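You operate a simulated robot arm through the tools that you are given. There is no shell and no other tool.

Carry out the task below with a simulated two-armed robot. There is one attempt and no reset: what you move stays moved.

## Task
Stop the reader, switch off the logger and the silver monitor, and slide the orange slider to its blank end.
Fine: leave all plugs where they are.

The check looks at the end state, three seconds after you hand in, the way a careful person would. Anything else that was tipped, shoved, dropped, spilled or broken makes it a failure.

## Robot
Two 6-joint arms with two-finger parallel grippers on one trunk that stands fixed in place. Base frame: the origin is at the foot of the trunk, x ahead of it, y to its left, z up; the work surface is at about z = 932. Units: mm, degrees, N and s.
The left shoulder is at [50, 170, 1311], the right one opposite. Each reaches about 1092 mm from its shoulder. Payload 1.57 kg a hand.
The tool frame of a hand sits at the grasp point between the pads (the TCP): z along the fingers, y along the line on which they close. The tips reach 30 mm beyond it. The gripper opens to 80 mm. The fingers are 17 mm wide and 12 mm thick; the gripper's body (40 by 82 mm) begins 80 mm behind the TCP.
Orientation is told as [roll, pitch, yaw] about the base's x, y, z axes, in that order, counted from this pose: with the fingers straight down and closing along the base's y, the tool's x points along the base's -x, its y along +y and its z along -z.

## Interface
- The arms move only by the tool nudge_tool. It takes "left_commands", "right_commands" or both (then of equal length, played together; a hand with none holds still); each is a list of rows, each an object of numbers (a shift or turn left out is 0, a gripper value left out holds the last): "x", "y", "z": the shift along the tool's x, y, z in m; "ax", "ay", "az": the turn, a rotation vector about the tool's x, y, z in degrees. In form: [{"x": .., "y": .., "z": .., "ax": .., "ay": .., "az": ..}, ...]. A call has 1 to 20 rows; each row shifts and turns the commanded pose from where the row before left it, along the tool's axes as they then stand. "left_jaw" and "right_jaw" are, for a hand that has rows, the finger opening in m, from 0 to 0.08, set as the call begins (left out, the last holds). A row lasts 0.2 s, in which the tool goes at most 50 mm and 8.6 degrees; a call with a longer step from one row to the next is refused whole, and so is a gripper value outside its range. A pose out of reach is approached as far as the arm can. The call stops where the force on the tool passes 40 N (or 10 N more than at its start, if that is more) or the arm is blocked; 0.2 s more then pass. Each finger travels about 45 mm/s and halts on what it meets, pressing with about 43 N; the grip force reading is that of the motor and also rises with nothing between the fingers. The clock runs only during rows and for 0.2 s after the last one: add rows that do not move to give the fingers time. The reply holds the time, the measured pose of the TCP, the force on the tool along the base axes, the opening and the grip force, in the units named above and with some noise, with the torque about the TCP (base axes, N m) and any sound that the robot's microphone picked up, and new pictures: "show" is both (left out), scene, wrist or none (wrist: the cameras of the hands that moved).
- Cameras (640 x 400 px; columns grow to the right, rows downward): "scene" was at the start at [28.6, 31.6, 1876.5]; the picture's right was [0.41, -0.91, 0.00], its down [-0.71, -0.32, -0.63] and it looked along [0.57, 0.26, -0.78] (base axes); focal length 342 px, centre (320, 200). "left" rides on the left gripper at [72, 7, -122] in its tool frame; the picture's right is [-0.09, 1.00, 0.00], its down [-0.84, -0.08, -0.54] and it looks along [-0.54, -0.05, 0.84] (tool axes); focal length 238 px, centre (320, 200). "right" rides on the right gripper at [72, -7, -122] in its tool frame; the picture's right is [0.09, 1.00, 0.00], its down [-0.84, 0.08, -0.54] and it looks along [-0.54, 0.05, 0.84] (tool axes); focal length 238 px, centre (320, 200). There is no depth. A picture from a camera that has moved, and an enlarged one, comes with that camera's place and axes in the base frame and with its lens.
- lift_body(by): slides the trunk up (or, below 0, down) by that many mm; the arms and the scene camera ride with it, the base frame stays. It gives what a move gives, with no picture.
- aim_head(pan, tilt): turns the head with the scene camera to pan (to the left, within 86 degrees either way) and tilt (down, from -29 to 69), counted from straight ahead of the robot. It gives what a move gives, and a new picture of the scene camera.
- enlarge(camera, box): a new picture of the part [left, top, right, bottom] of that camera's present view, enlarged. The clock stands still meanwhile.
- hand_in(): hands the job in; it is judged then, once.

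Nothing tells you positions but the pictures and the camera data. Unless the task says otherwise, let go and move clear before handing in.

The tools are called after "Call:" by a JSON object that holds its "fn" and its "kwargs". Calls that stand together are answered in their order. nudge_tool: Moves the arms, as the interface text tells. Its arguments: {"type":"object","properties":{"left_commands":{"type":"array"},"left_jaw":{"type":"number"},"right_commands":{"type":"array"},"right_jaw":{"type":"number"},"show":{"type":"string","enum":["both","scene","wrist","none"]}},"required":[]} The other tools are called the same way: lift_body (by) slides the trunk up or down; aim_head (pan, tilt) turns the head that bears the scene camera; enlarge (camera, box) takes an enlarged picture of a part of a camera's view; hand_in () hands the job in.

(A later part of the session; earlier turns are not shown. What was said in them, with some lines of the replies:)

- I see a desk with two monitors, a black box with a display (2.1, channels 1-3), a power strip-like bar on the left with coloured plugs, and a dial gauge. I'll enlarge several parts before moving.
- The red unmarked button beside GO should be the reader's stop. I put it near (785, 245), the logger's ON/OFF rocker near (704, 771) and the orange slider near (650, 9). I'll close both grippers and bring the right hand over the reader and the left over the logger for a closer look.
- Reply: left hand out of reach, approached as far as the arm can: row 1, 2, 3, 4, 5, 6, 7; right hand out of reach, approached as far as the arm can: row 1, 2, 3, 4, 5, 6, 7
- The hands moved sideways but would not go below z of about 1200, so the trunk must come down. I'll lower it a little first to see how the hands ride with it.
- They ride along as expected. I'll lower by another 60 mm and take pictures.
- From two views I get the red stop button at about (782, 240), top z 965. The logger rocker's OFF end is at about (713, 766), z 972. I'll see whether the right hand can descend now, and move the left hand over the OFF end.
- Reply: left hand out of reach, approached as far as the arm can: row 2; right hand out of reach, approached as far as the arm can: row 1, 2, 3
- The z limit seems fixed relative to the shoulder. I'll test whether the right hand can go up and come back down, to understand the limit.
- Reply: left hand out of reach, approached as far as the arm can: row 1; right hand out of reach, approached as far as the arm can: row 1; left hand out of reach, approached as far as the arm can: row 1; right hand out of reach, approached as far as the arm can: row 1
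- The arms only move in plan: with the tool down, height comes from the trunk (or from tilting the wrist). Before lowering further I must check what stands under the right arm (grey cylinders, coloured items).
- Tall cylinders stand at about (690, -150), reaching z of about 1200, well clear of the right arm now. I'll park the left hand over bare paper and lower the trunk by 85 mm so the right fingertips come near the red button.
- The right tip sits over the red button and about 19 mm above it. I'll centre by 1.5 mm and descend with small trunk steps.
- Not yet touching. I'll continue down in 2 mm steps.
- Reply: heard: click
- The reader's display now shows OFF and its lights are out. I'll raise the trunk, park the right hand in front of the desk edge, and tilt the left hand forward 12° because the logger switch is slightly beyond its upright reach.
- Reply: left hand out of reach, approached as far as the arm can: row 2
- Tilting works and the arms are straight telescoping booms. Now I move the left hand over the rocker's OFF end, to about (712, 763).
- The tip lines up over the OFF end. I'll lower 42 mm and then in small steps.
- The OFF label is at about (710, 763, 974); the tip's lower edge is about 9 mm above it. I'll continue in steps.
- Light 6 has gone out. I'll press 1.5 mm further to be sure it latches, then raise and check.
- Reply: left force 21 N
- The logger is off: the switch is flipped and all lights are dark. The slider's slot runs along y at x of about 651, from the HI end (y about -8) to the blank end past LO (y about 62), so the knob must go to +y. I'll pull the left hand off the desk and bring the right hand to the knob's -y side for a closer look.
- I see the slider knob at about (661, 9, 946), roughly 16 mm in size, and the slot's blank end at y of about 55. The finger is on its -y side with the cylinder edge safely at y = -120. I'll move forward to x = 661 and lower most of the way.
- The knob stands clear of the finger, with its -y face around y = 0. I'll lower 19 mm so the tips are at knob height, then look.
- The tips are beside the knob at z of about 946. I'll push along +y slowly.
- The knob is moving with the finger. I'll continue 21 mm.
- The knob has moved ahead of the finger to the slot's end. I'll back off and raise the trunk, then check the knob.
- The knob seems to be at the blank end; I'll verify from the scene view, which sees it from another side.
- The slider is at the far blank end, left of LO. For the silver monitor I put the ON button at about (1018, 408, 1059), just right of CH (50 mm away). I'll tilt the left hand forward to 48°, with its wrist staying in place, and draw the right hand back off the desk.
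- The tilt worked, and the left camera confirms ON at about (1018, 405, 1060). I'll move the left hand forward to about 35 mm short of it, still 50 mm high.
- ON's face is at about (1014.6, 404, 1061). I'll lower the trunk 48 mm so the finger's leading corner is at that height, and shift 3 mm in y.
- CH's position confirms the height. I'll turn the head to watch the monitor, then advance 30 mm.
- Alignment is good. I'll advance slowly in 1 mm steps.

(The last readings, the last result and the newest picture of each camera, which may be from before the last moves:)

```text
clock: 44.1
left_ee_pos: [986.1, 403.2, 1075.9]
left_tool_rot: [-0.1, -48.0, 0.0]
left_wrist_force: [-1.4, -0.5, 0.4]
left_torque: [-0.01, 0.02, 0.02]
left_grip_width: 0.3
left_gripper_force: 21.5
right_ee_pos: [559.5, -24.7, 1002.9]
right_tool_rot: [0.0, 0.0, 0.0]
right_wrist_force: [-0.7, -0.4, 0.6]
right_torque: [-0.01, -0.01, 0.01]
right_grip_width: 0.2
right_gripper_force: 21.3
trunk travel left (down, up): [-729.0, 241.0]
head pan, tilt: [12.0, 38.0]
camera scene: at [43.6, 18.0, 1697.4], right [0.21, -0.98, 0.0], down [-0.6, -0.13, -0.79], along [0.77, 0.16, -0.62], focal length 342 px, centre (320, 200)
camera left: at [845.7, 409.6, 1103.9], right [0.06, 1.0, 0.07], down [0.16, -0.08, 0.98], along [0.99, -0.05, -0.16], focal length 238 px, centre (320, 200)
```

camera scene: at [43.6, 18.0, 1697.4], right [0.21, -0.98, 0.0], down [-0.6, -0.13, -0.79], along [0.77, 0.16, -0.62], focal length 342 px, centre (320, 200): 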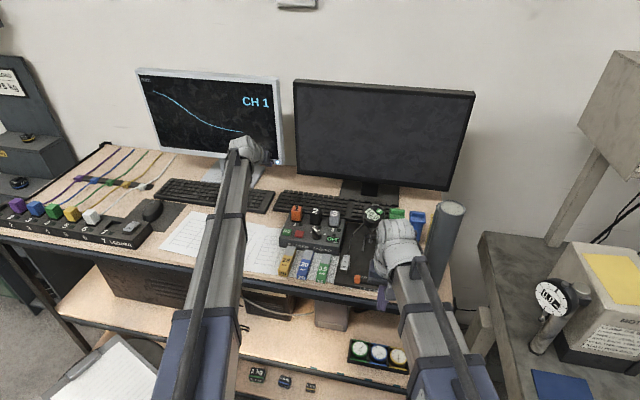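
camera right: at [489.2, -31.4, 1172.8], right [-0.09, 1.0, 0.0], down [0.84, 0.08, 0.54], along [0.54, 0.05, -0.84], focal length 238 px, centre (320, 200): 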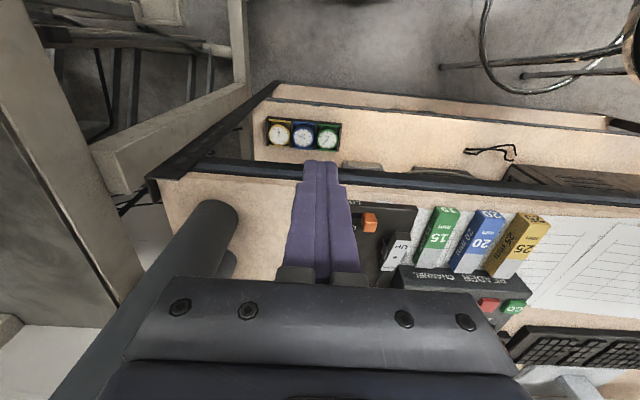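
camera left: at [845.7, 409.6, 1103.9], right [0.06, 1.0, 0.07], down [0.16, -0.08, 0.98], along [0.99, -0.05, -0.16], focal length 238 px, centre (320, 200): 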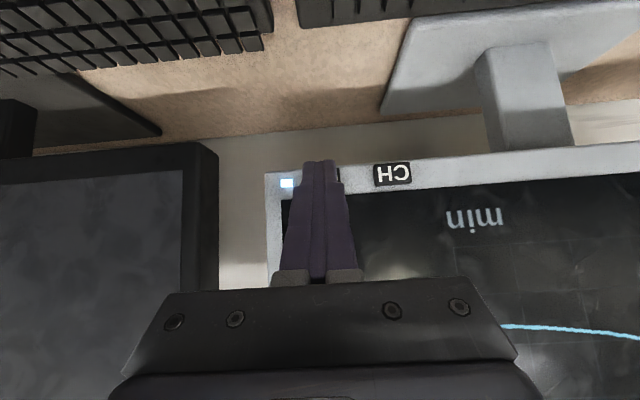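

Call:
{"fn": "nudge_tool", "kwargs": {"left_commands": [{"x": -0.00067, "z": 0.00074}, {}], "show": "wrist"}}

Call:
{"fn": "nudge_tool", "kwargs": {"left_commands": [{"x": -0.00067, "z": 0.00074}, {}], "show": "wrist"}}

```text
clock: 44.7
left_ee_pos: [987.3, 403.9, 1076.2]
left_tool_rot: [0.0, -47.9, 0.0]
left_wrist_force: [-1.4, -0.1, 0.3]
left_torque: [0.0, 0.04, 0.02]
left_grip_width: 0.3
left_gripper_force: 21.5
right_ee_pos: [560.3, -25.0, 1003.2]
right_tool_rot: [0.0, 0.0, 0.1]
right_wrist_force: [-0.3, 0.3, -0.4]
right_torque: [-0.02, -0.03, 0.0]
right_grip_width: 0.0
right_gripper_force: 21.0
trunk travel left (down, up): [-729.0, 241.0]
head pan, tilt: [12.0, 38.0]
heard: click
camera left: at [846.8, 409.7, 1103.9], right [0.06, 1.0, 0.07], down [0.16, -0.08, 0.98], along [0.99, -0.05, -0.16], focal length 238 px, centre (320, 200)
```

left: 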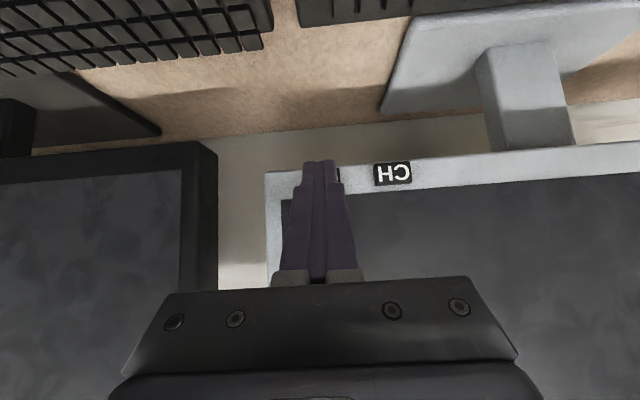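

```text
clock: 45.3
left_ee_pos: [987.8, 403.7, 1076.5]
left_tool_rot: [0.0, -47.9, 0.0]
left_wrist_force: [-2.3, 0.1, -0.7]
left_torque: [-0.02, 0.04, 0.0]
left_grip_width: 0.2
left_gripper_force: 21.7
right_ee_pos: [560.4, -25.4, 1002.9]
right_tool_rot: [0.1, 0.0, 0.0]
right_wrist_force: [-0.4, -0.6, -1.0]
right_torque: [0.01, -0.03, 0.0]
right_grip_width: 0.0
right_gripper_force: 21.1
trunk travel left (down, up): [-729.0, 241.0]
head pan, tilt: [12.0, 38.0]
camera left: at [847.5, 409.7, 1104.0], right [0.06, 1.0, 0.07], down [0.16, -0.08, 0.98], along [0.99, -0.05, -0.16], focal length 238 px, centre (320, 200)
```

left: 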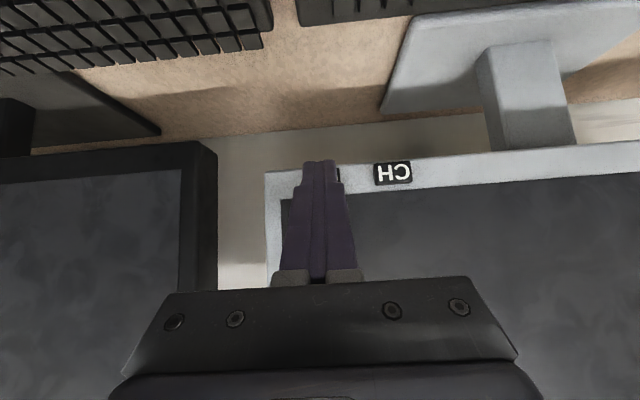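

The silver monitor has gone dark with a click. I'll pull the left hand straight back, raise the trunk and survey everything.

Call:
{"fn": "nudge_tool", "kwargs": {"left_commands": [{"x": 0.00669, "z": -0.00743}, {"x": 0.0134, "z": -0.01486}, {"x": 0.0268, "z": -0.0297}, {"x": 0.0268, "z": -0.0297}, {"x": 0.0268, "z": -0.0297}, {"x": 0.0268, "z": -0.0297}, {}], "show": "none"}}

Call:
{"fn": "lift_body", "kwargs": {"by": 100}}

Call:
{"fn": "nudge_tool", "kwargs": {"left_commands": [{"x": 0.0234, "z": -0.026, "y": 0.02}, {"x": 0.0234, "z": -0.026, "y": 0.02}, {"x": 0.0234, "z": -0.026, "y": 0.02}, {}]}}

Call:
{"fn": "enlarge", "kwargs": {"camera": "scene", "box": [0, 40, 320, 240]}}

Call:
{"fn": "enlarge", "kwargs": {"camera": "scene", "box": [240, 140, 480, 290]}}

```text
clock: 46.9
left_ee_pos: [796.8, 405.1, 1075.0]
left_tool_rot: [0.0, -47.9, 0.0]
left_wrist_force: [0.2, 0.5, 0.4]
left_torque: [0.01, -0.04, -0.01]
left_grip_width: 0.2
left_gripper_force: 21.1
right_ee_pos: [560.7, -25.7, 1002.8]
right_tool_rot: [0.0, 0.0, 0.1]
right_wrist_force: [0.5, 0.1, -0.4]
right_torque: [0.01, -0.01, 0.0]
right_grip_width: 0.2
right_gripper_force: 21.6
trunk travel left (down, up): [-729.0, 241.0]
head pan, tilt: [12.0, 38.0]
```

```text
clock: 48.2
left_ee_pos: [797.6, 404.8, 1176.4]
left_tool_rot: [0.0, -47.9, 0.1]
left_wrist_force: [0.3, 0.4, 0.3]
left_torque: [0.0, -0.02, 0.0]
left_grip_width: 0.0
left_gripper_force: 21.1
right_ee_pos: [560.6, -25.2, 1103.9]
right_tool_rot: [-0.1, -0.1, 0.0]
right_wrist_force: [0.7, 0.7, 0.0]
right_torque: [-0.04, 0.03, 0.0]
right_grip_width: 0.1
right_gripper_force: 21.6
trunk travel left (down, up): [-829.0, 141.0]
head pan, tilt: [12.0, 38.0]
```

```text
clock: 49.2
left_ee_pos: [692.4, 464.2, 1175.9]
left_tool_rot: [-0.1, -48.0, 0.0]
left_wrist_force: [-0.1, 0.3, 0.2]
left_torque: [0.0, 0.0, -0.02]
left_grip_width: 0.1
left_gripper_force: 20.9
right_ee_pos: [560.5, -25.6, 1102.5]
right_tool_rot: [-0.1, 0.0, 0.1]
right_wrist_force: [0.2, 0.2, -0.1]
right_torque: [-0.02, -0.02, 0.0]
right_grip_width: 0.1
right_gripper_force: 21.5
trunk travel left (down, up): [-829.0, 141.0]
head pan, tilt: [12.0, 38.0]
camera scene: at [44.5, 17.7, 1797.4], right [0.21, -0.98, 0.0], down [-0.6, -0.13, -0.79], along [0.77, 0.16, -0.62], focal length 342 px, centre (320, 200)
camera left: at [551.9, 469.7, 1203.7], right [0.06, 1.0, 0.07], down [0.16, -0.08, 0.98], along [0.99, -0.05, -0.16], focal length 238 px, centre (320, 200)
```

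scene: 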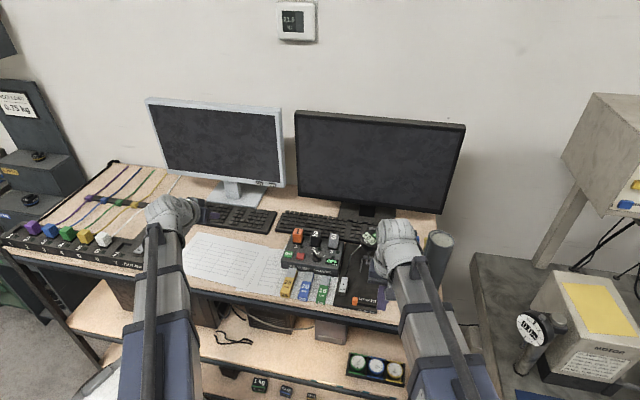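
left: 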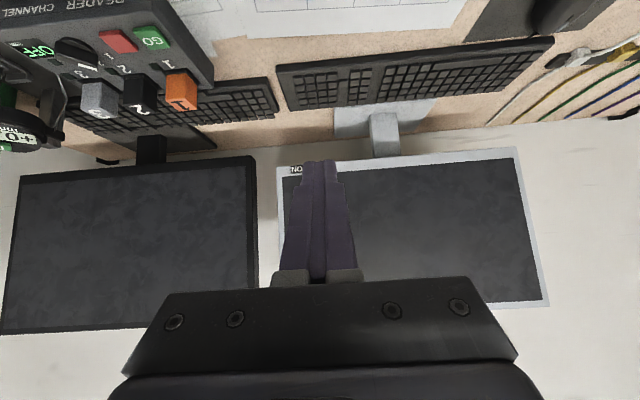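

```text
2.00 times, centred on (160, 140) of scene
camera zoom: at [44.5, 17.7, 1797.4], right [0.21, -0.98, 0.0], down [-0.6, -0.13, -0.79], along [0.77, 0.16, -0.62], focal length 683 px, centre (640, 320)
```

zoom: 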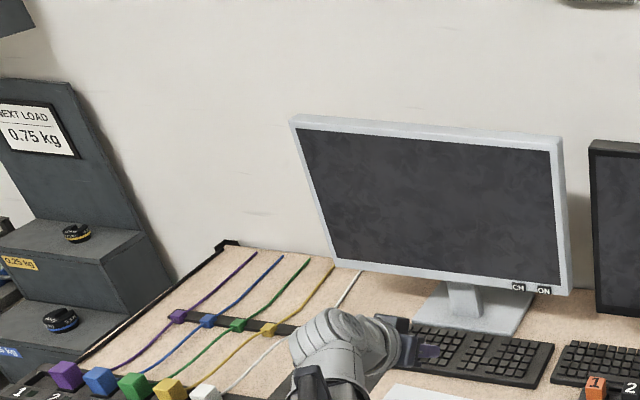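

```text
2.67 times, centred on (360, 215) of scene
camera zoom: at [44.5, 17.7, 1797.4], right [0.21, -0.98, 0.0], down [-0.6, -0.13, -0.79], along [0.77, 0.16, -0.62], focal length 911 px, centre (213, 160)
```

zoom: 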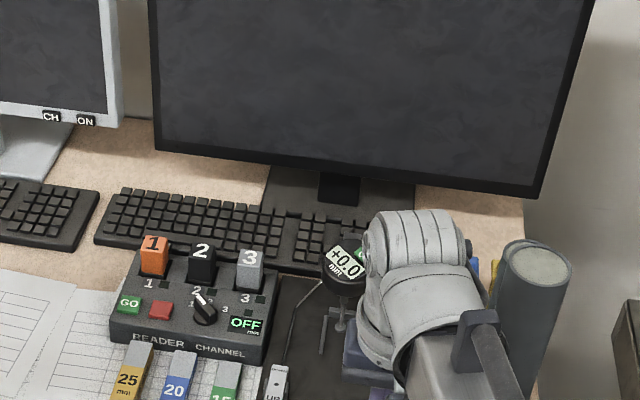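

The reader shows OFF, the logger lights are dark, the silver monitor is black and the slider is at its blank end. All plugs are in place and both hands are clear, so I'm handing in.

Call:
{"fn": "hand_in", "kwargs": {}}

```text
The job is handed in.
```

All four parts of the task are done, and I handed it in. The pictures showed these end states:

- **Reader:** I pressed the red button next to GO. Its display now reads OFF and its lights are out.
- **Logger:** the rocker is pressed to OFF and the channel lights in view are dark.
- **Silver monitor:** I pressed its ON button once. It clicked and the screen went black.
- **Orange slider:** it is at the end of its slot beyond LO, where there is no label.

I did not touch any plugs, and nothing looked knocked over or moved in the last pictures. Both hands were clear of everything when I handed in. The tool confirmed only that the job was handed in, so I don't have the result of the check.
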